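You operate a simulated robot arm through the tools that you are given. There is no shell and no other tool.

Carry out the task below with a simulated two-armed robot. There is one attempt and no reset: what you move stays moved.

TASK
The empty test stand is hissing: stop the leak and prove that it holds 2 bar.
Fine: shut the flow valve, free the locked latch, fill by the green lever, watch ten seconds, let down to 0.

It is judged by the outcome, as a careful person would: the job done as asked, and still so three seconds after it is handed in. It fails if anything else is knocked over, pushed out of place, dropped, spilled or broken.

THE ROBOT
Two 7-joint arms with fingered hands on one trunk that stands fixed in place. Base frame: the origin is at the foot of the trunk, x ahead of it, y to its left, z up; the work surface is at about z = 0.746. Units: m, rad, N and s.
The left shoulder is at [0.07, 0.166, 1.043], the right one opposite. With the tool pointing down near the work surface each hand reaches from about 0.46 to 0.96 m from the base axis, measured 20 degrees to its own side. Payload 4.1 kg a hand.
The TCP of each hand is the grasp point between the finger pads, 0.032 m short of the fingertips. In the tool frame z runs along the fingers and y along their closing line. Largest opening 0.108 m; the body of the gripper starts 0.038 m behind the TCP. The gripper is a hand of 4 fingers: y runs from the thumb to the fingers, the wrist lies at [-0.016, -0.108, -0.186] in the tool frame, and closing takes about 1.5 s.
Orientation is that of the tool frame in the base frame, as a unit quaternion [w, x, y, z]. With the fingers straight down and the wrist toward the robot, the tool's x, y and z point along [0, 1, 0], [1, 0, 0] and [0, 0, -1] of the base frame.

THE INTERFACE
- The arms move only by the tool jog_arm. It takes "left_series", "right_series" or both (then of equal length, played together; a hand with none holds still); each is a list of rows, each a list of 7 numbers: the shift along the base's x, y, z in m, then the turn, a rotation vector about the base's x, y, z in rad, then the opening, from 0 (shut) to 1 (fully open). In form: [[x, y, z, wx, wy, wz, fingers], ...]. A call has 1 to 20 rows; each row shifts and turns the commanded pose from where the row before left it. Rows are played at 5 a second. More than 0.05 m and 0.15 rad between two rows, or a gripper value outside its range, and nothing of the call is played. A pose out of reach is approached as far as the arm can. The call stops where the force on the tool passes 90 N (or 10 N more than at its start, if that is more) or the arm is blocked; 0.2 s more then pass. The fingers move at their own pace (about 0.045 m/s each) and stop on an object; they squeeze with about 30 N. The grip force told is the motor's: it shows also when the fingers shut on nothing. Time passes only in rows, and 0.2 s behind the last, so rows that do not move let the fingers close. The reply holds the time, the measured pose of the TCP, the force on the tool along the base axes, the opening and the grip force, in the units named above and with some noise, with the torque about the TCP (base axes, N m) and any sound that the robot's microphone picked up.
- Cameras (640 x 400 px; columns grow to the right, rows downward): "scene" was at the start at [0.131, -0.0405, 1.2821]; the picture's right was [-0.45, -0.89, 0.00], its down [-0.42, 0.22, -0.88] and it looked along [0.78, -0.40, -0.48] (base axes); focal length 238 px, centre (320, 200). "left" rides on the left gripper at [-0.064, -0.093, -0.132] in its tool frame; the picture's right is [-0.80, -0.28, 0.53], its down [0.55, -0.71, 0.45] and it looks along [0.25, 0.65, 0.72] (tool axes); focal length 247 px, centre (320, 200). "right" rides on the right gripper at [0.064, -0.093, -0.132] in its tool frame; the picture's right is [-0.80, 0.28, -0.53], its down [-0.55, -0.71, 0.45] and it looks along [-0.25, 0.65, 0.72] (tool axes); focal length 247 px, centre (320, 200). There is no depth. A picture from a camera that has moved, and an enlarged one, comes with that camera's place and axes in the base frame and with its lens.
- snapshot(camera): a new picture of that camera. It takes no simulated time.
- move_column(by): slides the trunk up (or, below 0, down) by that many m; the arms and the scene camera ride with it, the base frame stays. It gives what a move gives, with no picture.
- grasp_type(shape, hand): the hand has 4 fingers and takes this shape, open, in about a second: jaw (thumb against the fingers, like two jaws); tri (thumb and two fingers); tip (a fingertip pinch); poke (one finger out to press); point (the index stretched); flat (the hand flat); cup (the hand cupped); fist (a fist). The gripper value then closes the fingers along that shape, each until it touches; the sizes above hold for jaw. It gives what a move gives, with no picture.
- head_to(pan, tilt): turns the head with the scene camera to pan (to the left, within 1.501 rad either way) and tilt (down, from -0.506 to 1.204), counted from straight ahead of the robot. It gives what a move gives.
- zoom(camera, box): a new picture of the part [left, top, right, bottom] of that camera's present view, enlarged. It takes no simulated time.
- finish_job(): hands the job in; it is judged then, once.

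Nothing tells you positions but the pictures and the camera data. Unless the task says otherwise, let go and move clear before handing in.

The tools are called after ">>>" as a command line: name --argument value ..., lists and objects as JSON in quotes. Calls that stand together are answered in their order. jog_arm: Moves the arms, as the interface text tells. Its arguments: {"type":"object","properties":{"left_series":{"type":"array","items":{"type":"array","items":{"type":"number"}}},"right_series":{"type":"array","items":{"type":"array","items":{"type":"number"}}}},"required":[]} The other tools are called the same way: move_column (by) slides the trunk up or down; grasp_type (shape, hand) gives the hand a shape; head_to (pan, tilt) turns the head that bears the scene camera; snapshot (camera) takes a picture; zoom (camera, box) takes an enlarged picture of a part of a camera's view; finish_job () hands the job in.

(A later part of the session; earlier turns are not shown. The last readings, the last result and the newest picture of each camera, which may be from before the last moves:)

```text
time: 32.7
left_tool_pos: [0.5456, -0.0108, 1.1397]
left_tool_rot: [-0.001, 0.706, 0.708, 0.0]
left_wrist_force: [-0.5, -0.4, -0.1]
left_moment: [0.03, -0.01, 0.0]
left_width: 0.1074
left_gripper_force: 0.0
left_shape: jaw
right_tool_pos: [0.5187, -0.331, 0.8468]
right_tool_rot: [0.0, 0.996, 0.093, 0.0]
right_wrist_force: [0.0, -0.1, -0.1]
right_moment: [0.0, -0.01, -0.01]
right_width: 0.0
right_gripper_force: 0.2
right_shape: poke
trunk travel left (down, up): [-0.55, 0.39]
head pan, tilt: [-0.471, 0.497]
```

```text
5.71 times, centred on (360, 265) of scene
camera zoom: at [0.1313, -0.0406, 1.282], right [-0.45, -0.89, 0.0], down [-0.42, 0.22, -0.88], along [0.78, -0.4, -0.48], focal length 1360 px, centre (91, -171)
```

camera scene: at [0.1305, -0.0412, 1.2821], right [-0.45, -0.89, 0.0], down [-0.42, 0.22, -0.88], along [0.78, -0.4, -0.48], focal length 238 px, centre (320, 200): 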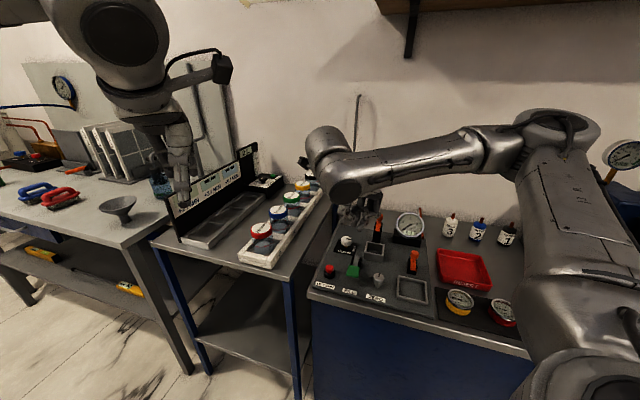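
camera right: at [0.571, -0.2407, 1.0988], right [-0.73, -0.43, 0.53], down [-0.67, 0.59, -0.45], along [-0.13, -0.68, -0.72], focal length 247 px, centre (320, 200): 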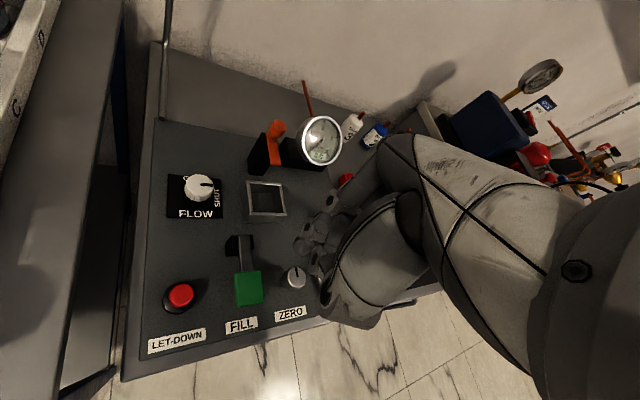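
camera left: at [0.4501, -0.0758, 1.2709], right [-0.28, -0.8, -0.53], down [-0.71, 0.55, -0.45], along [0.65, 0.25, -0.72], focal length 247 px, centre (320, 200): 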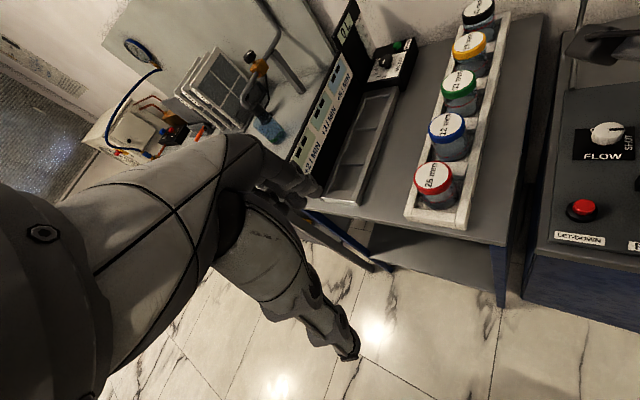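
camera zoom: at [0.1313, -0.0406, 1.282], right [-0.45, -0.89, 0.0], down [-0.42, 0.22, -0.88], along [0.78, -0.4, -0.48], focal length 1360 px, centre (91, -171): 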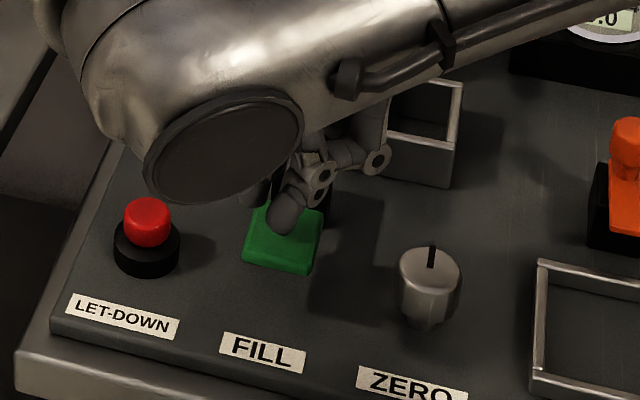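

The fingertip is just above the pad. Continuing down.

>>> jog_arm --right_series '[[-0.002, 0.003, -0.004, 0, 0, 0, 0]]'

>>> zoom --camera "right" --box '[170, 50, 470, 330]'

```text
time: 33.1
left_tool_pos: [0.5442, -0.0107, 1.1392]
left_tool_rot: [0.001, 0.706, 0.708, 0.0]
left_wrist_force: [-0.5, -0.5, 0.2]
left_moment: [0.0, 0.02, -0.02]
left_width: 0.1073
left_gripper_force: 0.0
left_shape: jaw
right_tool_pos: [0.5167, -0.3279, 0.8434]
right_tool_rot: [0.001, 0.996, 0.093, -0.001]
right_wrist_force: [-0.1, -0.3, -0.1]
right_moment: [0.01, 0.02, -0.02]
right_width: 0.0001
right_gripper_force: 0.0
right_shape: poke
trunk travel left (down, up): [-0.55, 0.39]
head pan, tilt: [-0.471, 0.497]
```

```text
1.43 times, centred on (320, 190) of right
camera zoom: at [0.5639, -0.2233, 0.9746], right [-0.73, -0.43, 0.53], down [-0.67, 0.59, -0.45], along [-0.12, -0.68, -0.72], focal length 353 px, centre (320, 214)
```

zoom: 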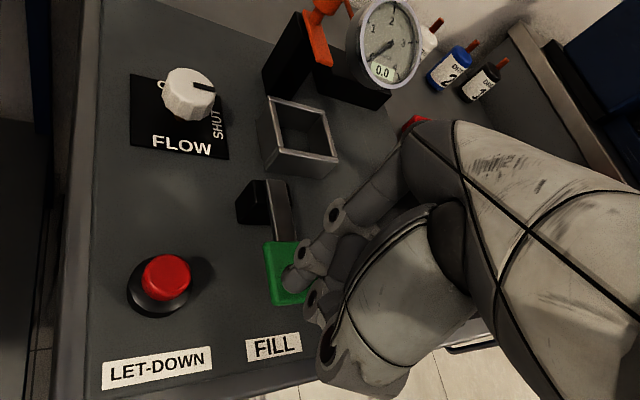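

>>> jog_arm --right_series '[[0, 0, -0.005, 0, 0, 0, 0]]'

>>> zoom --camera "right" --box '[170, 50, 470, 330]'

```text
time: 33.5
left_tool_pos: [0.5439, -0.011, 1.1398]
left_tool_rot: [0.0, 0.707, 0.708, 0.0]
left_wrist_force: [0.3, -0.1, -0.4]
left_moment: [-0.02, -0.03, 0.02]
left_width: 0.1077
left_gripper_force: 0.1
left_shape: jaw
right_tool_pos: [0.5164, -0.3271, 0.8398]
right_tool_rot: [0.001, 0.996, 0.094, -0.001]
right_wrist_force: [0.2, -0.5, 0.1]
right_moment: [0.0, -0.01, 0.01]
right_width: 0.0001
right_gripper_force: 0.0
right_shape: poke
trunk travel left (down, up): [-0.55, 0.39]
head pan, tilt: [-0.471, 0.497]
```

```text
1.43 times, centred on (320, 190) of right
camera zoom: at [0.5643, -0.2238, 0.9697], right [-0.73, -0.43, 0.53], down [-0.67, 0.59, -0.45], along [-0.12, -0.68, -0.72], focal length 353 px, centre (320, 214)
```

zoom: 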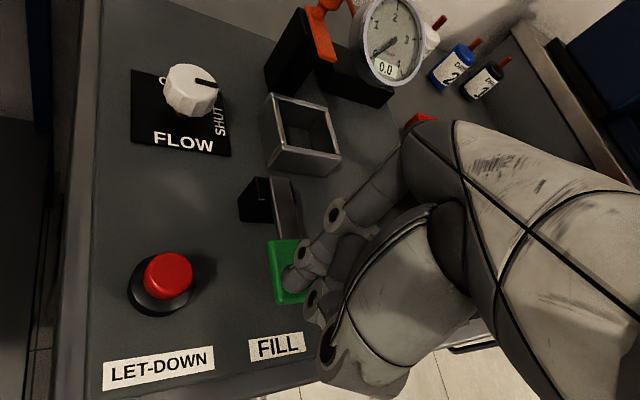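

>>> jog_arm --right_series '[[0, 0, -0.004, 0, 0, 0, 0]]'

>>> zoom --camera "right" --box '[270, 60, 390, 300]'

>>> zoom --camera "scene" --box '[340, 250, 380, 280]'

```text
time: 33.9
left_tool_pos: [0.5441, -0.0126, 1.1399]
left_tool_rot: [-0.001, 0.707, 0.707, 0.0]
left_wrist_force: [-0.6, 0.2, 0.5]
left_moment: [-0.01, -0.01, -0.01]
left_width: 0.1075
left_gripper_force: 0.0
left_shape: jaw
right_tool_pos: [0.5164, -0.3281, 0.8351]
right_tool_rot: [0.0, 0.996, 0.093, -0.003]
right_wrist_force: [-0.4, -0.4, -0.9]
right_moment: [0.01, -0.01, 0.01]
right_width: 0.0
right_gripper_force: 0.0
right_shape: poke
trunk travel left (down, up): [-0.55, 0.39]
head pan, tilt: [-0.471, 0.497]
```

```text
1.67 times, centred on (330, 180) of right
camera zoom: at [0.5642, -0.2246, 0.9661], right [-0.73, -0.43, 0.53], down [-0.67, 0.59, -0.45], along [-0.12, -0.68, -0.72], focal length 412 px, centre (303, 233)
```

zoom: 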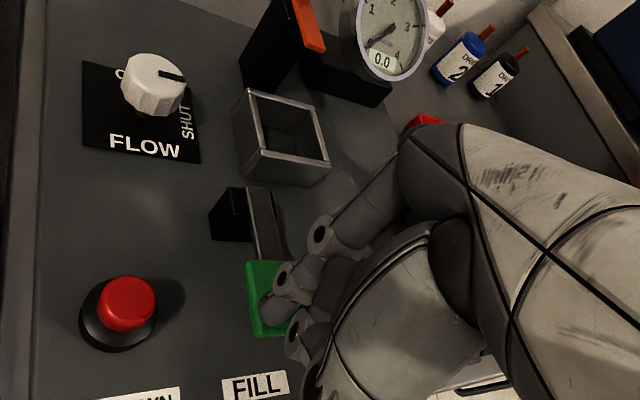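

```text
13.33 times, centred on (360, 265) of scene
camera zoom: at [0.1312, -0.0406, 1.282], right [-0.45, -0.89, 0.0], down [-0.42, 0.22, -0.88], along [0.78, -0.4, -0.48], focal length 3174 px, centre (-213, -667)
```

zoom: 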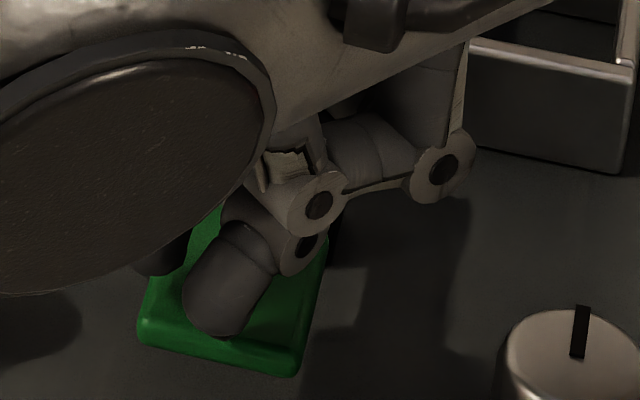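

>>> jog_arm --right_series '[[0, 0, -0.004, 0, 0, 0, 0]]'

>>> zoom --camera "right" --box '[270, 60, 390, 300]'

```text
time: 34.3
left_tool_pos: [0.5444, -0.0117, 1.1391]
left_tool_rot: [0.0, 0.707, 0.708, 0.0]
left_wrist_force: [-0.1, 0.9, -0.3]
left_moment: [-0.05, 0.0, 0.02]
left_width: 0.1075
left_gripper_force: 0.0
left_shape: jaw
right_tool_pos: [0.5163, -0.3273, 0.8302]
right_tool_rot: [0.0, 0.996, 0.092, 0.0]
right_wrist_force: [-0.4, 0.1, -0.1]
right_moment: [0.01, 0.0, -0.04]
right_width: 0.0002
right_gripper_force: 0.1
right_shape: poke
trunk travel left (down, up): [-0.55, 0.39]
head pan, tilt: [-0.471, 0.497]
```

```text
1.67 times, centred on (330, 180) of right
camera zoom: at [0.5642, -0.2247, 0.9613], right [-0.73, -0.43, 0.53], down [-0.67, 0.59, -0.45], along [-0.13, -0.68, -0.72], focal length 412 px, centre (303, 233)
```

zoom: 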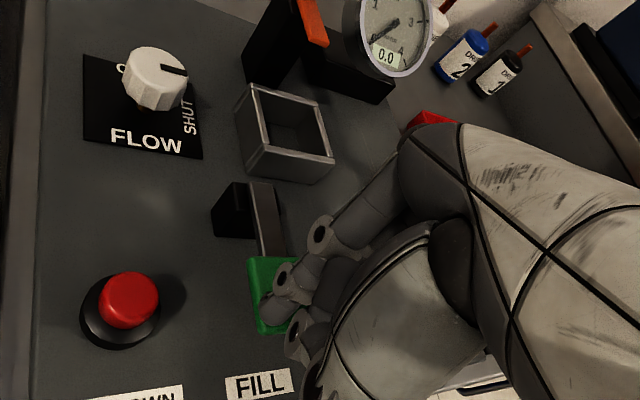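

>>> jog_arm --right_series '[[0, 0, -0.004, 0, 0, 0, 0]]'

>>> zoom --camera "right" --box '[270, 60, 390, 300]'

>>> zoom --camera "scene" --box '[340, 250, 380, 280]'

```text
time: 34.7
left_tool_pos: [0.5454, -0.0111, 1.1392]
left_tool_rot: [0.0, 0.707, 0.708, -0.001]
left_wrist_force: [0.4, 0.5, 0.8]
left_moment: [0.02, 0.0, -0.03]
left_width: 0.1077
left_gripper_force: 0.0
left_shape: jaw
right_tool_pos: [0.5161, -0.3274, 0.8255]
right_tool_rot: [-0.001, 0.996, 0.093, 0.0]
right_wrist_force: [-0.4, 0.3, 0.5]
right_moment: [0.01, -0.03, -0.02]
right_width: 0.0
right_gripper_force: 0.1
right_shape: poke
trunk travel left (down, up): [-0.55, 0.39]
head pan, tilt: [-0.471, 0.497]
```

```text
1.67 times, centred on (330, 180) of right
camera zoom: at [0.5635, -0.2243, 0.9574], right [-0.73, -0.43, 0.53], down [-0.67, 0.59, -0.45], along [-0.12, -0.68, -0.72], focal length 412 px, centre (303, 233)
```

zoom: 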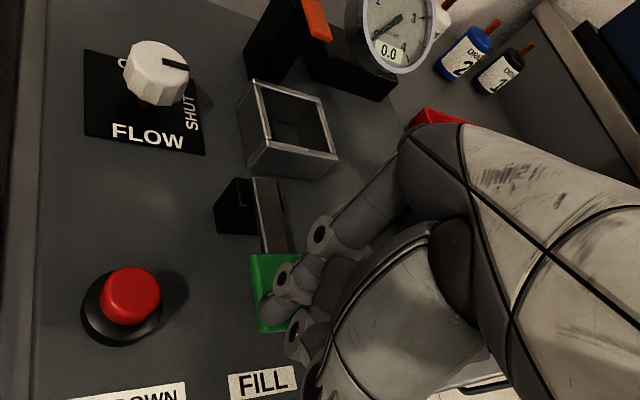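

```text
13.33 times, centred on (360, 265) of scene
camera zoom: at [0.1312, -0.0405, 1.2821], right [-0.45, -0.89, 0.0], down [-0.42, 0.22, -0.88], along [0.78, -0.4, -0.48], focal length 3174 px, centre (-213, -667)
```

zoom: 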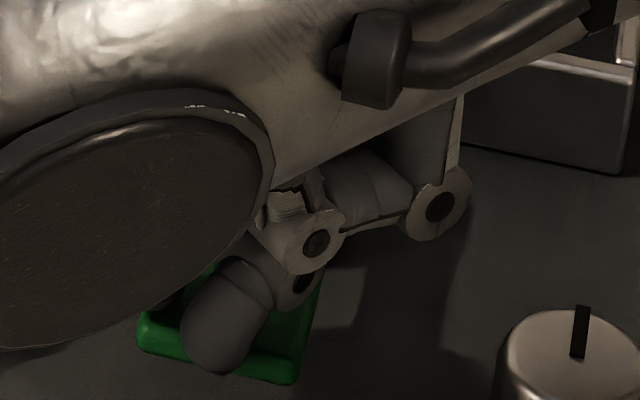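

The pad has started to move, with very little force. Going on slowly while watching the gauge.

>>> jog_arm --right_series '[[0, 0, -0.004, 0, 0, 0, 0]]'

>>> zoom --camera "right" --box '[270, 40, 390, 300]'

>>> zoom --camera "scene" --box '[340, 250, 380, 280]'

```text
time: 35.1
left_tool_pos: [0.5449, -0.0111, 1.139]
left_tool_rot: [0.0, 0.707, 0.707, 0.0]
left_wrist_force: [-0.4, 0.1, -0.6]
left_moment: [0.03, 0.0, 0.0]
left_width: 0.1077
left_gripper_force: 0.1
left_shape: jaw
right_tool_pos: [0.5157, -0.3273, 0.8225]
right_tool_rot: [0.0, 0.996, 0.094, -0.001]
right_wrist_force: [0.7, 0.0, 1.2]
right_moment: [-0.02, 0.0, 0.0]
right_width: 0.0
right_gripper_force: 0.0
right_shape: poke
trunk travel left (down, up): [-0.55, 0.39]
head pan, tilt: [-0.471, 0.497]
```

```text
1.54 times, centred on (330, 170) of right
camera zoom: at [0.5629, -0.2237, 0.9535], right [-0.73, -0.43, 0.53], down [-0.67, 0.59, -0.45], along [-0.12, -0.68, -0.72], focal length 380 px, centre (305, 246)
```

zoom: 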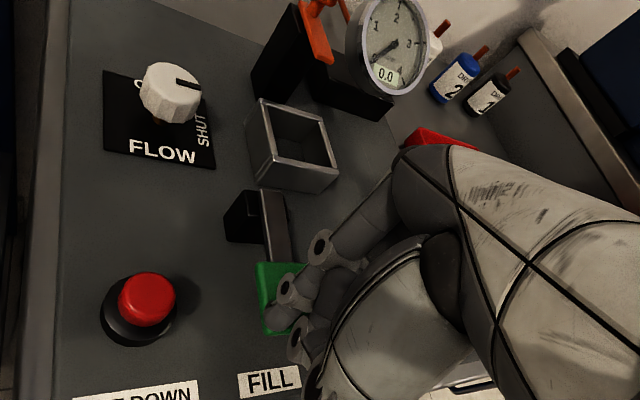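

```text
13.33 times, centred on (360, 265) of scene
camera zoom: at [0.1311, -0.0404, 1.2821], right [-0.45, -0.89, 0.0], down [-0.42, 0.22, -0.88], along [0.78, -0.4, -0.48], focal length 3174 px, centre (-213, -667)
```

zoom: 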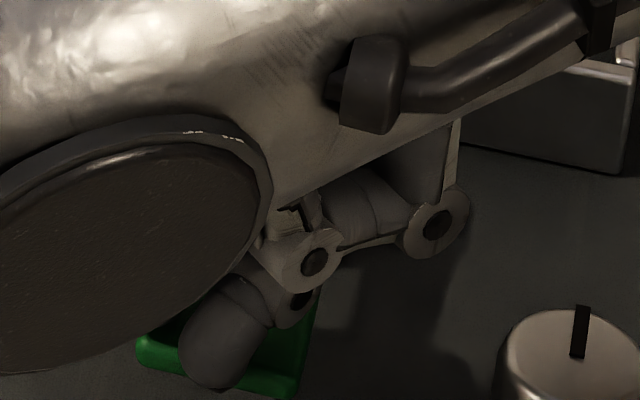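

>>> jog_arm --right_series '[[0, 0, -0.004, 0, 0, 0, 0]]'

>>> zoom --camera "right" --box '[270, 40, 390, 300]'

```text
time: 35.5
left_tool_pos: [0.5438, -0.011, 1.1408]
left_tool_rot: [0.0, 0.706, 0.708, 0.0]
left_wrist_force: [0.0, 0.0, 0.1]
left_moment: [0.0, -0.01, -0.02]
left_width: 0.1077
left_gripper_force: 0.0
left_shape: jaw
right_tool_pos: [0.5144, -0.3275, 0.8172]
right_tool_rot: [0.0, 0.996, 0.093, -0.002]
right_wrist_force: [0.1, 0.9, 1.5]
right_moment: [0.02, -0.01, 0.02]
right_width: 0.0
right_gripper_force: 0.0
right_shape: poke
trunk travel left (down, up): [-0.55, 0.39]
head pan, tilt: [-0.471, 0.497]
```

```text
1.54 times, centred on (330, 170) of right
camera zoom: at [0.5627, -0.2237, 0.9498], right [-0.73, -0.43, 0.53], down [-0.67, 0.59, -0.45], along [-0.12, -0.68, -0.72], focal length 380 px, centre (305, 246)
```

zoom: 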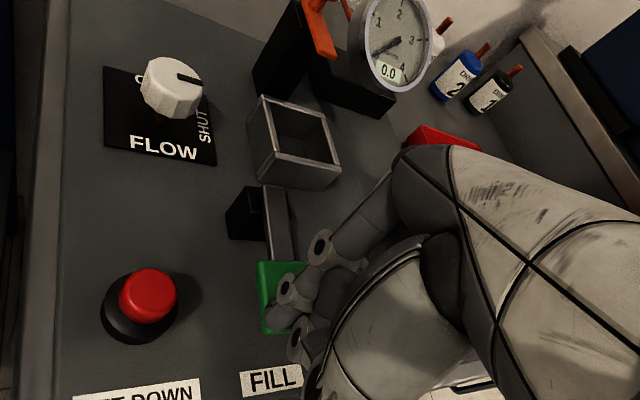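

>>> jog_arm --right_series '[[0, 0, -0.003, 0, 0, 0, 0]]'

>>> zoom --camera "right" --box '[270, 20, 430, 300]'

>>> zoom --camera "scene" --box '[335, 245, 385, 295]'

```text
time: 35.9
left_tool_pos: [0.5435, -0.0104, 1.14]
left_tool_rot: [0.0, 0.706, 0.708, 0.0]
left_wrist_force: [-0.3, 0.0, -0.4]
left_moment: [-0.01, 0.01, -0.01]
left_width: 0.1076
left_gripper_force: 0.1
left_shape: jaw
right_tool_pos: [0.5144, -0.3271, 0.8165]
right_tool_rot: [0.0, 0.996, 0.093, 0.0]
right_wrist_force: [0.2, 0.5, 1.3]
right_moment: [-0.04, 0.0, 0.01]
right_width: 0.0001
right_gripper_force: 0.0
right_shape: poke
trunk travel left (down, up): [-0.55, 0.39]
head pan, tilt: [-0.471, 0.497]
```

```text
1.43 times, centred on (350, 160) of right
camera zoom: at [0.5625, -0.2233, 0.9472], right [-0.73, -0.43, 0.53], down [-0.67, 0.59, -0.45], along [-0.12, -0.68, -0.72], focal length 353 px, centre (277, 257)
```

zoom: 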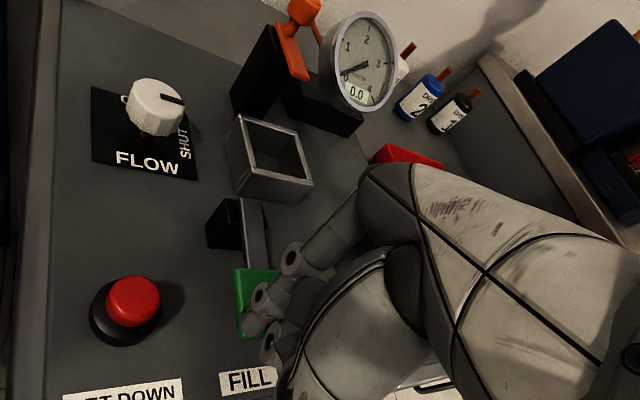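

```text
8.00 times, centred on (360, 270) of scene
camera zoom: at [0.1311, -0.0404, 1.2821], right [-0.45, -0.89, 0.0], down [-0.42, 0.22, -0.88], along [0.78, -0.4, -0.48], focal length 1904 px, centre (0, -360)
```

zoom: 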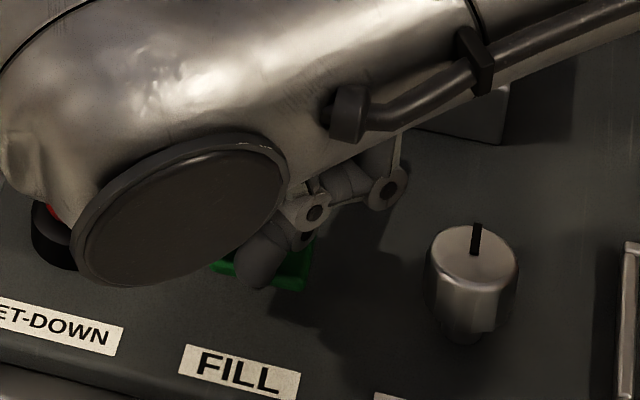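

>>> jog_arm --right_series '[[0, 0, -0.003, 0, 0, 0, 0]]'

>>> zoom --camera "right" --box '[350, 10, 430, 100]'

>>> zoom --camera "right" --box '[280, 180, 360, 280]'

```text
time: 36.3
left_tool_pos: [0.5442, -0.0111, 1.1394]
left_tool_rot: [-0.001, 0.707, 0.707, 0.0]
left_wrist_force: [0.5, -0.3, -0.4]
left_moment: [-0.03, 0.01, -0.03]
left_width: 0.1078
left_gripper_force: 0.0
left_shape: jaw
right_tool_pos: [0.514, -0.3266, 0.8122]
right_tool_rot: [0.0, 0.996, 0.094, -0.001]
right_wrist_force: [-0.4, 0.4, 2.5]
right_moment: [0.04, -0.02, 0.03]
right_width: 0.0
right_gripper_force: 0.1
right_shape: poke
trunk travel left (down, up): [-0.55, 0.39]
head pan, tilt: [-0.471, 0.497]
```

```text
4.44 times, centred on (390, 55) of right
camera zoom: at [0.5624, -0.2238, 0.9433], right [-0.73, -0.43, 0.53], down [-0.67, 0.59, -0.45], along [-0.12, -0.68, -0.72], focal length 1098 px, centre (9, 844)
```

zoom: 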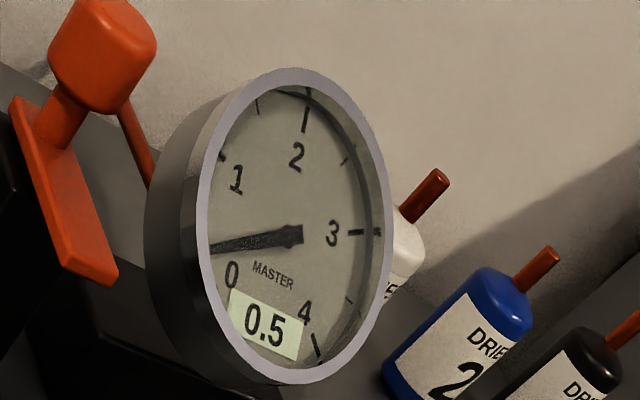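

```text
4.00 times, centred on (320, 230) of right
camera zoom: at [0.5624, -0.2238, 0.9433], right [-0.73, -0.43, 0.53], down [-0.67, 0.59, -0.45], along [-0.12, -0.68, -0.72], focal length 988 px, centre (320, 80)
```

zoom: 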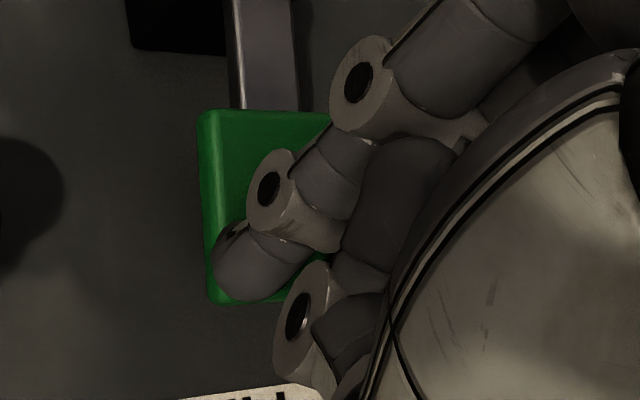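

The stand is filling and reads 0.5. I'll hold the lever still for one short step and read again.

>>> jog_arm --right_series '[[0, 0, 0, 0, 0, 0, 0]]'

>>> zoom --camera "right" --box '[350, 10, 430, 100]'

```text
time: 36.7
left_tool_pos: [0.5441, -0.0118, 1.1386]
left_tool_rot: [0.0, 0.706, 0.708, 0.0]
left_wrist_force: [-0.2, 1.0, 0.4]
left_moment: [-0.03, 0.02, 0.0]
left_width: 0.1076
left_gripper_force: 0.2
left_shape: jaw
right_tool_pos: [0.5146, -0.3278, 0.8121]
right_tool_rot: [0.001, 0.996, 0.093, -0.001]
right_wrist_force: [-0.7, 0.5, 1.9]
right_moment: [0.02, -0.03, -0.03]
right_width: 0.0001
right_gripper_force: 0.1
right_shape: poke
trunk travel left (down, up): [-0.55, 0.39]
head pan, tilt: [-0.471, 0.497]
```

```text
4.44 times, centred on (390, 55) of right
camera zoom: at [0.5624, -0.2238, 0.9434], right [-0.73, -0.43, 0.53], down [-0.67, 0.59, -0.45], along [-0.12, -0.68, -0.72], focal length 1098 px, centre (9, 844)
```

zoom: 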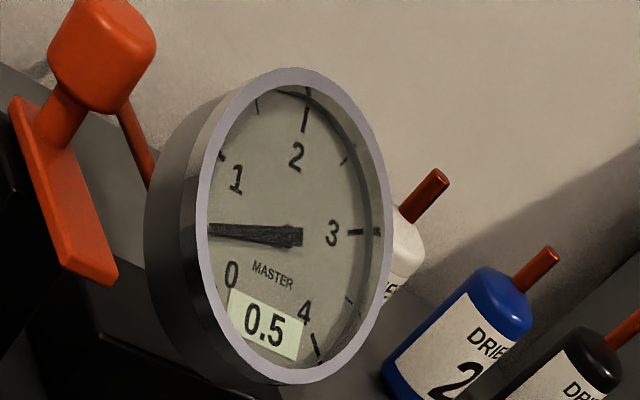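

The needle now sits at about 0.6 and rises roughly 0.25 bar per 0.4 s. I'm holding a little longer.

>>> jog_arm --right_series '[[0, 0, 0, 0, 0, 0, 0], [0, 0, 0, 0, 0, 0, 0]]'

>>> zoom --camera "right" --box '[350, 10, 430, 100]'

```text
time: 37.3
left_tool_pos: [0.5447, -0.0107, 1.1391]
left_tool_rot: [0.0, 0.706, 0.708, 0.0]
left_wrist_force: [0.0, 0.4, 0.4]
left_moment: [0.02, 0.02, 0.02]
left_width: 0.1075
left_gripper_force: 0.0
left_shape: jaw
right_tool_pos: [0.5144, -0.3266, 0.8123]
right_tool_rot: [0.0, 0.996, 0.093, 0.0]
right_wrist_force: [1.0, 0.7, 1.9]
right_moment: [-0.03, -0.02, 0.02]
right_width: 0.0001
right_gripper_force: 0.0
right_shape: poke
trunk travel left (down, up): [-0.55, 0.39]
head pan, tilt: [-0.471, 0.497]
```

```text
4.44 times, centred on (390, 55) of right
camera zoom: at [0.5624, -0.2237, 0.9435], right [-0.73, -0.43, 0.53], down [-0.67, 0.59, -0.45], along [-0.12, -0.68, -0.72], focal length 1098 px, centre (9, 844)
```

zoom: 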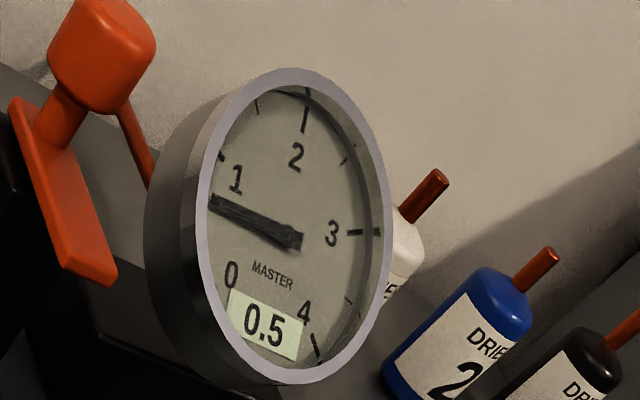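

>>> jog_arm --right_series '[[0, 0, 0, 0, 0, 0, 0], [0, 0, 0, 0, 0, 0, 0], [0, 0, 0, 0, 0, 0, 0]]'

>>> zoom --camera "right" --box '[350, 10, 430, 100]'

```text
time: 38.1
left_tool_pos: [0.5443, -0.0106, 1.1392]
left_tool_rot: [0.0, 0.706, 0.708, 0.0]
left_wrist_force: [-0.3, 0.4, -0.3]
left_moment: [-0.01, -0.05, -0.03]
left_width: 0.1078
left_gripper_force: 0.0
left_shape: jaw
right_tool_pos: [0.5148, -0.3273, 0.8124]
right_tool_rot: [-0.001, 0.996, 0.093, -0.002]
right_wrist_force: [1.2, 0.4, 2.2]
right_moment: [0.0, -0.03, -0.01]
right_width: 0.0001
right_gripper_force: 0.0
right_shape: poke
trunk travel left (down, up): [-0.55, 0.39]
head pan, tilt: [-0.471, 0.497]
```

```text
4.44 times, centred on (390, 55) of right
camera zoom: at [0.5624, -0.2237, 0.9434], right [-0.73, -0.43, 0.53], down [-0.67, 0.59, -0.45], along [-0.12, -0.68, -0.72], focal length 1098 px, centre (9, 844)
```

zoom: 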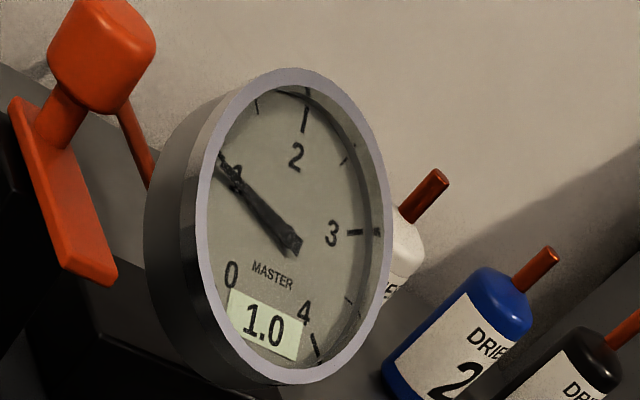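

The needle is at 1.0 and rising about 0.3 bar/s. I'm still holding.

>>> jog_arm --right_series '[[0, 0, 0, 0, 0, 0, 0], [0, 0, 0, 0, 0, 0, 0], [0, 0, 0, 0, 0, 0, 0], [0, 0, 0, 0, 0, 0, 0], [0, 0, 0, 0, 0, 0, 0]]'

>>> zoom --camera "right" --box '[350, 10, 430, 100]'

```text
time: 39.3
left_tool_pos: [0.5451, -0.0115, 1.1394]
left_tool_rot: [-0.001, 0.707, 0.708, 0.0]
left_wrist_force: [-0.7, 0.4, 0.7]
left_moment: [-0.02, -0.03, -0.03]
left_width: 0.1075
left_gripper_force: 0.1
left_shape: jaw
right_tool_pos: [0.515, -0.3281, 0.8115]
right_tool_rot: [0.001, 0.996, 0.093, -0.002]
right_wrist_force: [-0.1, 1.1, 2.4]
right_moment: [-0.01, 0.01, 0.02]
right_width: 0.0
right_gripper_force: 0.1
right_shape: poke
trunk travel left (down, up): [-0.55, 0.39]
head pan, tilt: [-0.471, 0.497]
```

```text
4.44 times, centred on (390, 55) of right
camera zoom: at [0.5624, -0.2237, 0.9434], right [-0.73, -0.43, 0.53], down [-0.67, 0.59, -0.45], along [-0.12, -0.68, -0.72], focal length 1098 px, centre (9, 844)
```

zoom: 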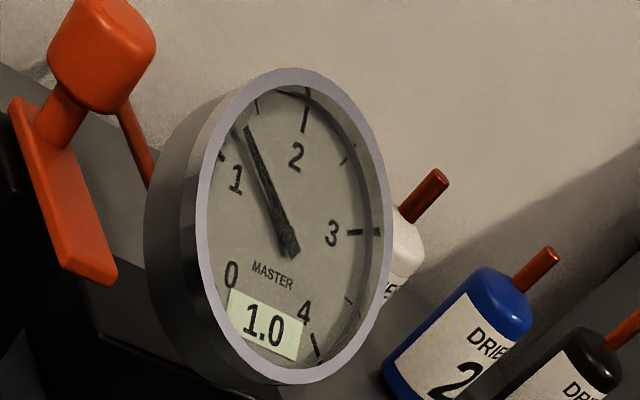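

The needle is near 1.35 and rising about 0.33 bar/s. I'll hold 1.4 s more and read before letting go.

>>> jog_arm --right_series '[[0, 0, 0, 0, 0, 0, 0], [0, 0, 0, 0, 0, 0, 0], [0, 0, 0, 0, 0, 0, 0], [0, 0, 0, 0, 0, 0, 0], [0, 0, 0, 0, 0, 0, 0], [0, 0, 0, 0, 0, 0, 0]]'

>>> zoom --camera "right" --box '[350, 10, 430, 100]'

>>> zoom --camera "scene" --box '[385, 200, 445, 250]'

```text
time: 40.7
left_tool_pos: [0.5436, -0.0109, 1.14]
left_tool_rot: [0.001, 0.706, 0.708, 0.0]
left_wrist_force: [0.3, 0.4, -0.4]
left_moment: [0.02, 0.0, -0.05]
left_width: 0.1074
left_gripper_force: 0.0
left_shape: jaw
right_tool_pos: [0.5138, -0.3272, 0.8113]
right_tool_rot: [-0.001, 0.996, 0.093, 0.0]
right_wrist_force: [0.2, 0.0, 1.8]
right_moment: [-0.01, 0.01, -0.04]
right_width: 0.0
right_gripper_force: 0.2
right_shape: poke
trunk travel left (down, up): [-0.55, 0.39]
head pan, tilt: [-0.471, 0.497]
```

```text
4.44 times, centred on (390, 55) of right
camera zoom: at [0.5624, -0.2237, 0.9434], right [-0.73, -0.43, 0.53], down [-0.67, 0.59, -0.45], along [-0.12, -0.68, -0.72], focal length 1098 px, centre (9, 844)
```

zoom: 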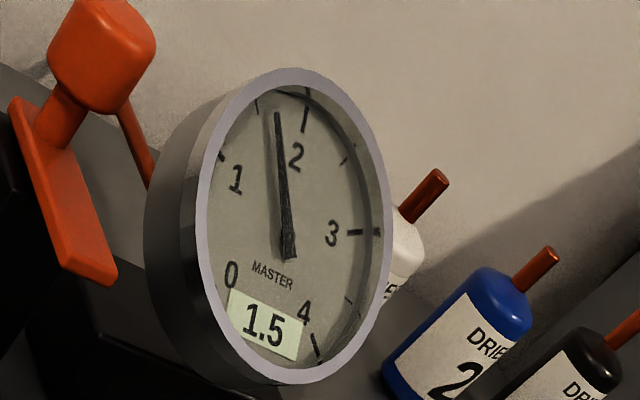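

```text
8.00 times, centred on (415, 225) of scene
camera zoom: at [0.131, -0.0403, 1.2821], right [-0.45, -0.89, 0.0], down [-0.42, 0.22, -0.88], along [0.78, -0.4, -0.48], focal length 1904 px, centre (-440, 0)
```

zoom: 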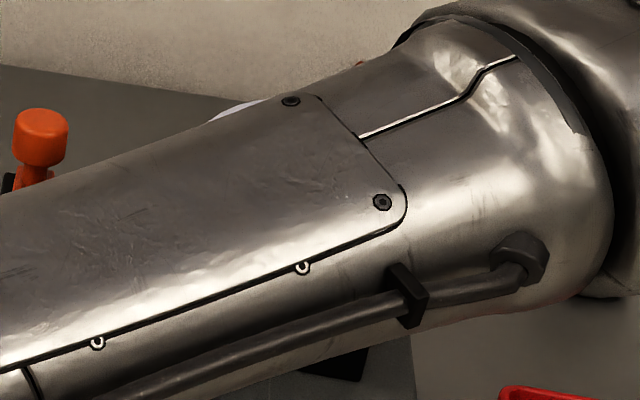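

The needle is at about 1.7. I'll hold 0.6 s more and read again.

>>> jog_arm --right_series '[[0, 0, 0, 0, 0, 0, 0], [0, 0, 0, 0, 0, 0, 0]]'

>>> zoom --camera "right" --box '[360, 20, 410, 80]'

```text
time: 41.3
left_tool_pos: [0.5434, -0.0111, 1.1398]
left_tool_rot: [-0.001, 0.706, 0.708, 0.0]
left_wrist_force: [-0.3, -0.6, -0.5]
left_moment: [-0.01, -0.01, 0.03]
left_width: 0.1076
left_gripper_force: 0.2
left_shape: jaw
right_tool_pos: [0.5153, -0.327, 0.8117]
right_tool_rot: [0.0, 0.996, 0.093, 0.0]
right_wrist_force: [0.9, 0.3, 1.7]
right_moment: [0.03, -0.04, 0.01]
right_width: 0.0001
right_gripper_force: 0.1
right_shape: poke
trunk travel left (down, up): [-0.55, 0.39]
head pan, tilt: [-0.471, 0.497]
```

```text
6.67 times, centred on (385, 50) of right
camera zoom: at [0.5624, -0.2237, 0.9434], right [-0.73, -0.43, 0.53], down [-0.67, 0.59, -0.45], along [-0.12, -0.68, -0.72], focal length 1646 px, centre (-113, 1200)
```

zoom: 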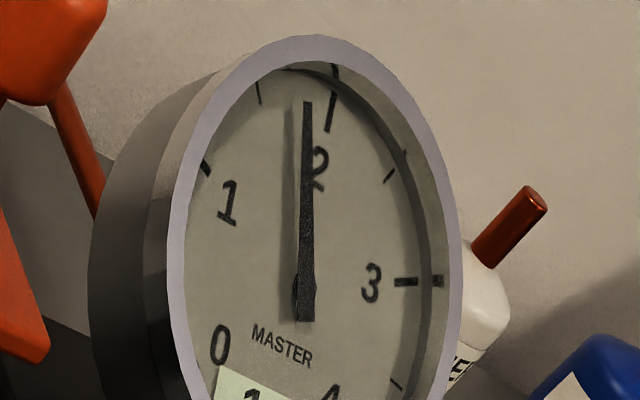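

>>> jog_arm --right_series '[[0, 0, 0, 0, 0, 0, 0], [0, 0, 0, 0, 0, 0, 0]]'

>>> zoom --camera "right" --box '[355, 25, 415, 95]'

```text
time: 41.9
left_tool_pos: [0.5438, -0.0105, 1.1387]
left_tool_rot: [0.0, 0.707, 0.708, 0.0]
left_wrist_force: [-0.1, 0.5, -0.3]
left_moment: [0.02, 0.03, 0.01]
left_width: 0.1078
left_gripper_force: 0.1
left_shape: jaw
right_tool_pos: [0.5132, -0.3281, 0.8118]
right_tool_rot: [0.0, 0.996, 0.093, -0.001]
right_wrist_force: [0.9, -1.2, 2.3]
right_moment: [0.0, -0.05, 0.01]
right_width: 0.0001
right_gripper_force: 0.1
right_shape: poke
trunk travel left (down, up): [-0.55, 0.39]
head pan, tilt: [-0.471, 0.497]
```

```text
5.71 times, centred on (385, 60) of right
camera zoom: at [0.5624, -0.2237, 0.9434], right [-0.73, -0.43, 0.53], down [-0.67, 0.59, -0.45], along [-0.12, -0.68, -0.72], focal length 1411 px, centre (-51, 1000)
```

zoom: 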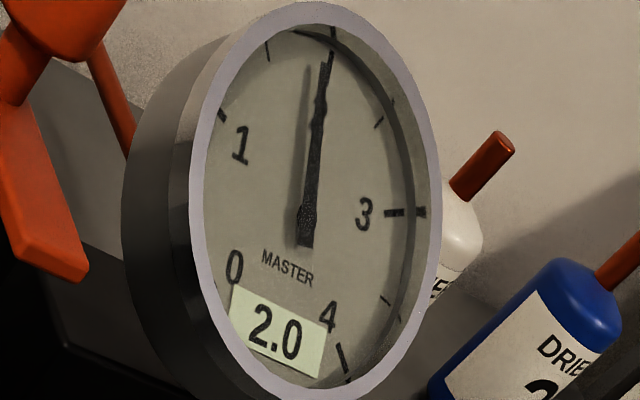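

The display shows 2.0 and the needle is at about 1.87. One more short hold, then I'll read it.

>>> jog_arm --right_series '[[0, 0, 0, 0, 0, 0, 0]]'

>>> zoom --camera "right" --box '[355, 25, 415, 95]'

```text
time: 42.3
left_tool_pos: [0.544, -0.0115, 1.1396]
left_tool_rot: [0.0, 0.706, 0.708, -0.001]
left_wrist_force: [0.3, 0.0, -0.3]
left_moment: [0.0, -0.02, 0.01]
left_width: 0.1075
left_gripper_force: 0.1
left_shape: jaw
right_tool_pos: [0.5149, -0.3281, 0.8124]
right_tool_rot: [-0.001, 0.996, 0.093, 0.0]
right_wrist_force: [0.4, -0.5, 2.0]
right_moment: [-0.02, -0.03, 0.01]
right_width: 0.0001
right_gripper_force: 0.0
right_shape: poke
trunk travel left (down, up): [-0.55, 0.39]
head pan, tilt: [-0.471, 0.497]
```

```text
5.71 times, centred on (385, 60) of right
camera zoom: at [0.5624, -0.2237, 0.9434], right [-0.73, -0.43, 0.53], down [-0.67, 0.59, -0.45], along [-0.12, -0.68, -0.72], focal length 1411 px, centre (-51, 1000)
```

zoom: 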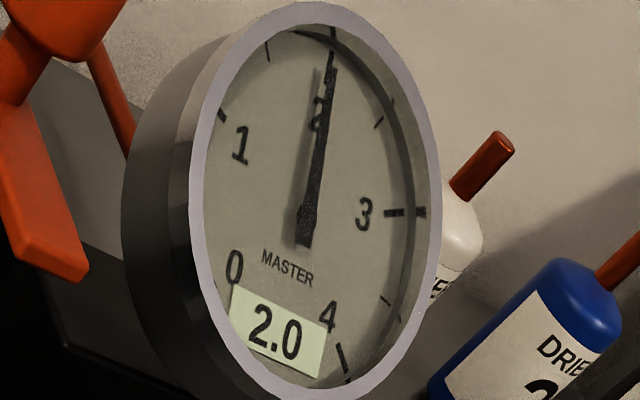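

The needle points at the 2 mark. I'm releasing the lever quickly now by raising the finger.

>>> jog_arm --right_series '[[0, 0, 0.045, 0, 0, 0, 0], [0, 0, 0.02, 0, 0, 0, 0]]'

>>> snapshot --camera "right"

>>> zoom --camera "right" --box '[310, 50, 400, 150]'

>>> zoom --camera "scene" --box '[310, 190, 450, 300]'

```text
time: 42.9
left_tool_pos: [0.545, -0.0111, 1.1394]
left_tool_rot: [-0.001, 0.706, 0.708, -0.001]
left_wrist_force: [0.8, -0.6, 0.4]
left_moment: [0.0, 0.0, 0.01]
left_width: 0.1076
left_gripper_force: 0.0
left_shape: jaw
right_tool_pos: [0.5147, -0.326, 0.8777]
right_tool_rot: [0.0, 0.996, 0.093, 0.0]
right_wrist_force: [-0.1, 0.5, 0.0]
right_moment: [0.0, -0.03, 0.04]
right_width: 0.0
right_gripper_force: 0.1
right_shape: poke
trunk travel left (down, up): [-0.55, 0.39]
head pan, tilt: [-0.471, 0.497]
```

```text
taken
camera right: at [0.5629, -0.2216, 1.0091], right [-0.73, -0.43, 0.53], down [-0.67, 0.59, -0.45], along [-0.12, -0.68, -0.72], focal length 247 px, centre (320, 200)
```

right: 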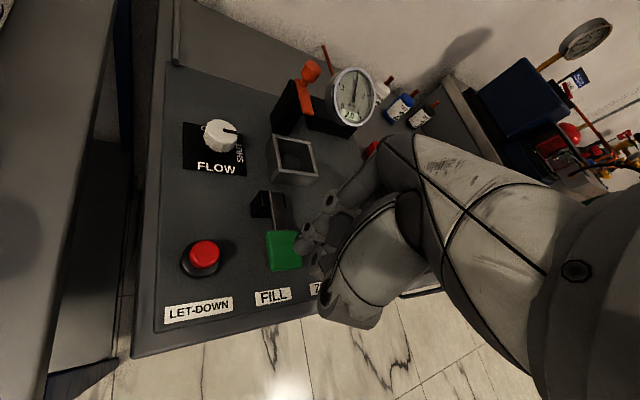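

```text
4.00 times, centred on (355, 100) of right
camera zoom: at [0.5629, -0.2216, 1.0091], right [-0.73, -0.43, 0.53], down [-0.67, 0.59, -0.45], along [-0.12, -0.68, -0.72], focal length 988 px, centre (180, 600)
```

zoom: 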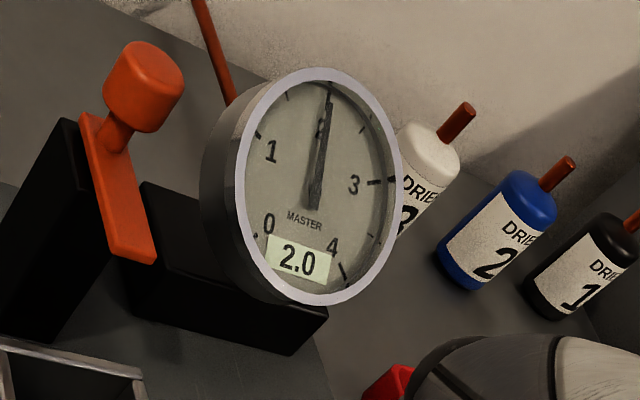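

```text
3.64 times, centred on (380, 245) of scene
camera zoom: at [0.1311, -0.0406, 1.282], right [-0.45, -0.89, 0.0], down [-0.42, 0.22, -0.88], along [0.78, -0.4, -0.48], focal length 866 px, centre (102, 36)
```

zoom: 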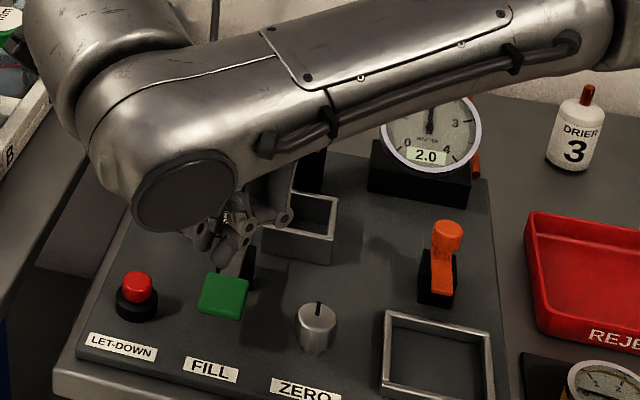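

The stand reads 2.0 with the lever released. I'll start the ten-second watch now and move the finger above the LET-DOWN button during it, high and clear.

>>> jog_arm --right_series '[[0, 0, 0.03, 0, 0, 0, 0], [0.018, 0.014, 0, 0, 0, 0, 0], [0.018, 0.014, 0, 0, 0, 0, 0], [0.018, 0.015, 0, 0, 0, 0, 0], [0, 0, 0, 0, 0, 0, 0], [0, 0, 0, 0, 0, 0, 0], [0, 0, 0, 0, 0, 0, 0], [0, 0, 0, 0, 0, 0, 0], [0, 0, 0, 0, 0, 0, 0], [0, 0, 0, 0, 0, 0, 0], [0, 0, 0, 0, 0, 0, 0], [0, 0, 0, 0, 0, 0, 0]]'

>>> snapshot --camera "right"

>>> zoom --camera "scene" --box '[385, 200, 445, 250]'

>>> zoom --camera "scene" --box '[310, 190, 450, 300]'

```text
time: 45.5
left_tool_pos: [0.5447, -0.0115, 1.1396]
left_tool_rot: [0.0, 0.706, 0.708, 0.0]
left_wrist_force: [-0.1, 0.2, -0.1]
left_moment: [-0.03, 0.01, 0.0]
left_width: 0.1077
left_gripper_force: 0.1
left_shape: jaw
right_tool_pos: [0.5691, -0.2827, 0.9082]
right_tool_rot: [0.001, 0.996, 0.094, -0.001]
right_wrist_force: [1.1, 0.6, -0.1]
right_moment: [0.0, 0.03, 0.02]
right_width: 0.0
right_gripper_force: 0.0
right_shape: poke
trunk travel left (down, up): [-0.55, 0.39]
head pan, tilt: [-0.471, 0.497]
```

```text
taken
camera right: at [0.6174, -0.1792, 1.0391], right [-0.73, -0.43, 0.53], down [-0.67, 0.59, -0.45], along [-0.12, -0.68, -0.72], focal length 247 px, centre (320, 200)
```

right: 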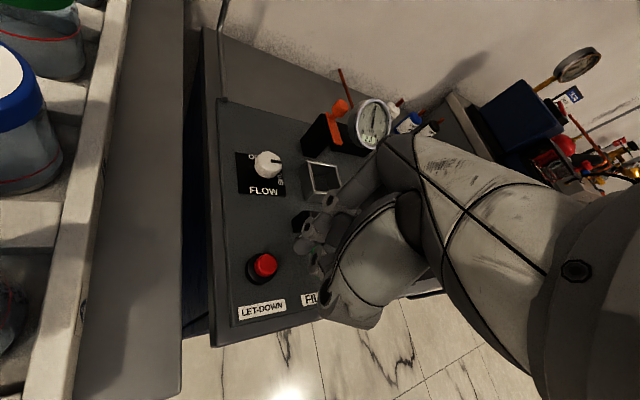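

```text
8.00 times, centred on (415, 225) of scene
camera zoom: at [0.1311, -0.0404, 1.2821], right [-0.45, -0.89, 0.0], down [-0.42, 0.22, -0.88], along [0.78, -0.4, -0.48], focal length 1904 px, centre (-440, 0)
```

zoom: 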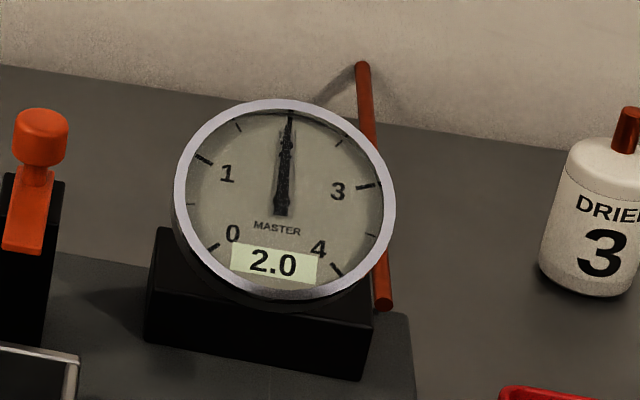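

```text
3.64 times, centred on (380, 245) of scene
camera zoom: at [0.1311, -0.0404, 1.2821], right [-0.45, -0.89, 0.0], down [-0.42, 0.22, -0.88], along [0.78, -0.4, -0.48], focal length 866 px, centre (102, 36)
```

zoom: 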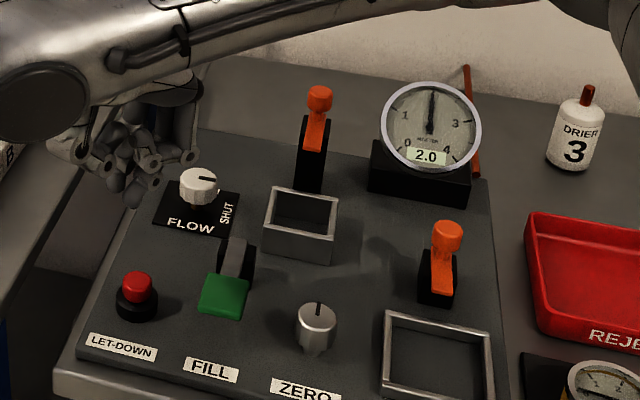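

The scene camera now has a clear frontal view of the gauge, with the needle on 2 and the display at 2.0. I'm continuing to watch without moving.

>>> jog_arm --right_series '[[0, 0, 0, 0, 0, 0, 0], [0, 0, 0, 0, 0, 0, 0], [0, 0, 0, 0, 0, 0, 0], [0, 0, 0, 0, 0, 0, 0], [0, 0, 0, 0, 0, 0, 0], [0, 0, 0, 0, 0, 0, 0], [0, 0, 0, 0, 0, 0, 0], [0, 0, 0, 0, 0, 0, 0], [0, 0, 0, 0, 0, 0, 0], [0, 0, 0, 0, 0, 0, 0], [0, 0, 0, 0, 0, 0, 0], [0, 0, 0, 0, 0, 0, 0], [0, 0, 0, 0, 0, 0, 0], [0, 0, 0, 0, 0, 0, 0], [0, 0, 0, 0, 0, 0, 0], [0, 0, 0, 0, 0, 0, 0], [0, 0, 0, 0, 0, 0, 0], [0, 0, 0, 0, 0, 0, 0], [0, 0, 0, 0, 0, 0, 0], [0, 0, 0, 0, 0, 0, 0]]'

>>> zoom --camera "scene" --box '[385, 200, 445, 250]'

>>> zoom --camera "scene" --box '[320, 245, 365, 285]'

>>> zoom --camera "right" --box '[220, 180, 380, 330]'

```text
time: 49.7
left_tool_pos: [0.5442, -0.0124, 1.1404]
left_tool_rot: [0.0, 0.706, 0.708, 0.0]
left_wrist_force: [0.2, 0.0, -0.5]
left_moment: [-0.01, -0.01, 0.02]
left_width: 0.1077
left_gripper_force: 0.1
left_shape: jaw
right_tool_pos: [0.5689, -0.2835, 0.9082]
right_tool_rot: [0.0, 0.996, 0.093, 0.0]
right_wrist_force: [0.9, -0.1, -0.6]
right_moment: [0.02, -0.02, 0.02]
right_width: 0.0
right_gripper_force: 0.1
right_shape: poke
trunk travel left (down, up): [-0.55, 0.39]
head pan, tilt: [-0.471, 0.497]
```

```text
8.00 times, centred on (415, 225) of scene
camera zoom: at [0.1311, -0.0404, 1.2821], right [-0.45, -0.89, 0.0], down [-0.42, 0.22, -0.88], along [0.78, -0.4, -0.48], focal length 1904 px, centre (-440, 0)
```

zoom: 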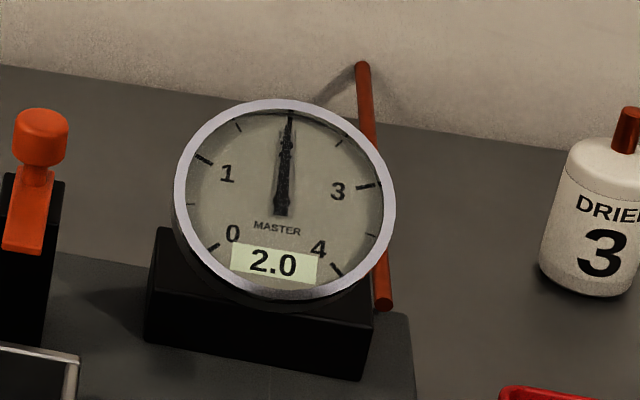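

```text
10.00 times, centred on (342, 265) of scene
camera zoom: at [0.1311, -0.0404, 1.2821], right [-0.45, -0.89, 0.0], down [-0.42, 0.22, -0.88], along [0.78, -0.4, -0.48], focal length 2380 px, centre (95, -450)
```

zoom: 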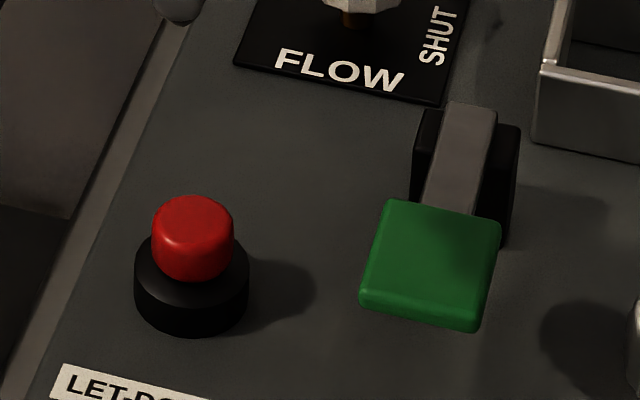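

```text
2.67 times, centred on (300, 255) of right
camera zoom: at [0.6174, -0.1791, 1.0391], right [-0.73, -0.43, 0.53], down [-0.67, 0.59, -0.45], along [-0.12, -0.68, -0.72], focal length 659 px, centre (373, 53)
```

zoom: 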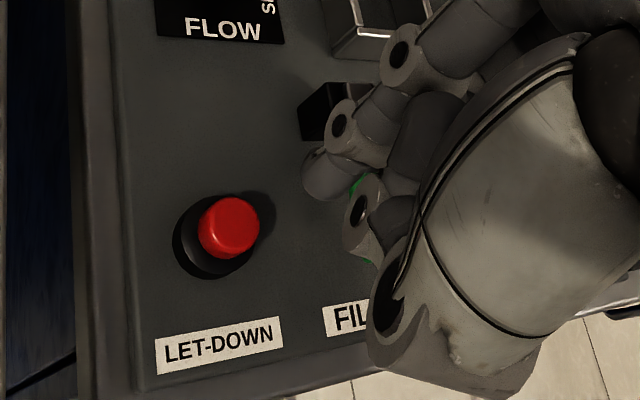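

The needle hasn't moved: the stand holds 2.0. I'm completing the watch past ten seconds.

>>> jog_arm --right_series '[[0, 0, 0, 0, 0, 0, 0], [0, 0, 0, 0, 0, 0, 0], [0, 0, 0, 0, 0, 0, 0], [0, 0, 0, 0, 0, 0, 0], [0, 0, 0, 0, 0, 0, 0], [0, 0, 0, 0, 0, 0, 0], [0, 0, 0, 0, 0, 0, 0], [0, 0, 0, 0, 0, 0, 0], [0, 0, 0, 0, 0, 0, 0], [0, 0, 0, 0, 0, 0, 0], [0, 0, 0, 0, 0, 0, 0], [0, 0, 0, 0, 0, 0, 0], [0, 0, 0, 0, 0, 0, 0], [0, 0, 0, 0, 0, 0, 0], [0, 0, 0, 0, 0, 0, 0], [0, 0, 0, 0, 0, 0, 0], [0, 0, 0, 0, 0, 0, 0], [0, 0, 0, 0, 0, 0, 0], [0, 0, 0, 0, 0, 0, 0], [0, 0, 0, 0, 0, 0, 0]]'

>>> zoom --camera "scene" --box '[385, 200, 445, 250]'

```text
time: 53.9
left_tool_pos: [0.5446, -0.0098, 1.1404]
left_tool_rot: [0.0, 0.706, 0.708, 0.0]
left_wrist_force: [-0.1, 0.3, -0.7]
left_moment: [0.0, 0.0, 0.0]
left_width: 0.1076
left_gripper_force: 0.1
left_shape: jaw
right_tool_pos: [0.5693, -0.2832, 0.9088]
right_tool_rot: [0.0, 0.996, 0.093, 0.0]
right_wrist_force: [0.1, -0.4, -0.1]
right_moment: [0.02, 0.0, 0.01]
right_width: 0.0001
right_gripper_force: 0.1
right_shape: poke
trunk travel left (down, up): [-0.55, 0.39]
head pan, tilt: [-0.471, 0.497]
```

```text
8.00 times, centred on (415, 225) of scene
camera zoom: at [0.1311, -0.0404, 1.2821], right [-0.45, -0.89, 0.0], down [-0.42, 0.22, -0.88], along [0.78, -0.4, -0.48], focal length 1904 px, centre (-440, 0)
```

zoom: 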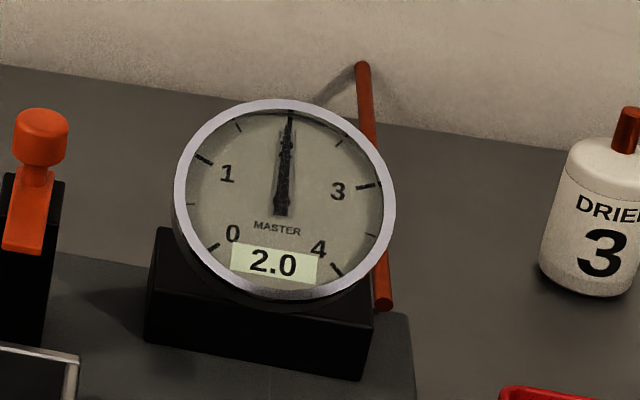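

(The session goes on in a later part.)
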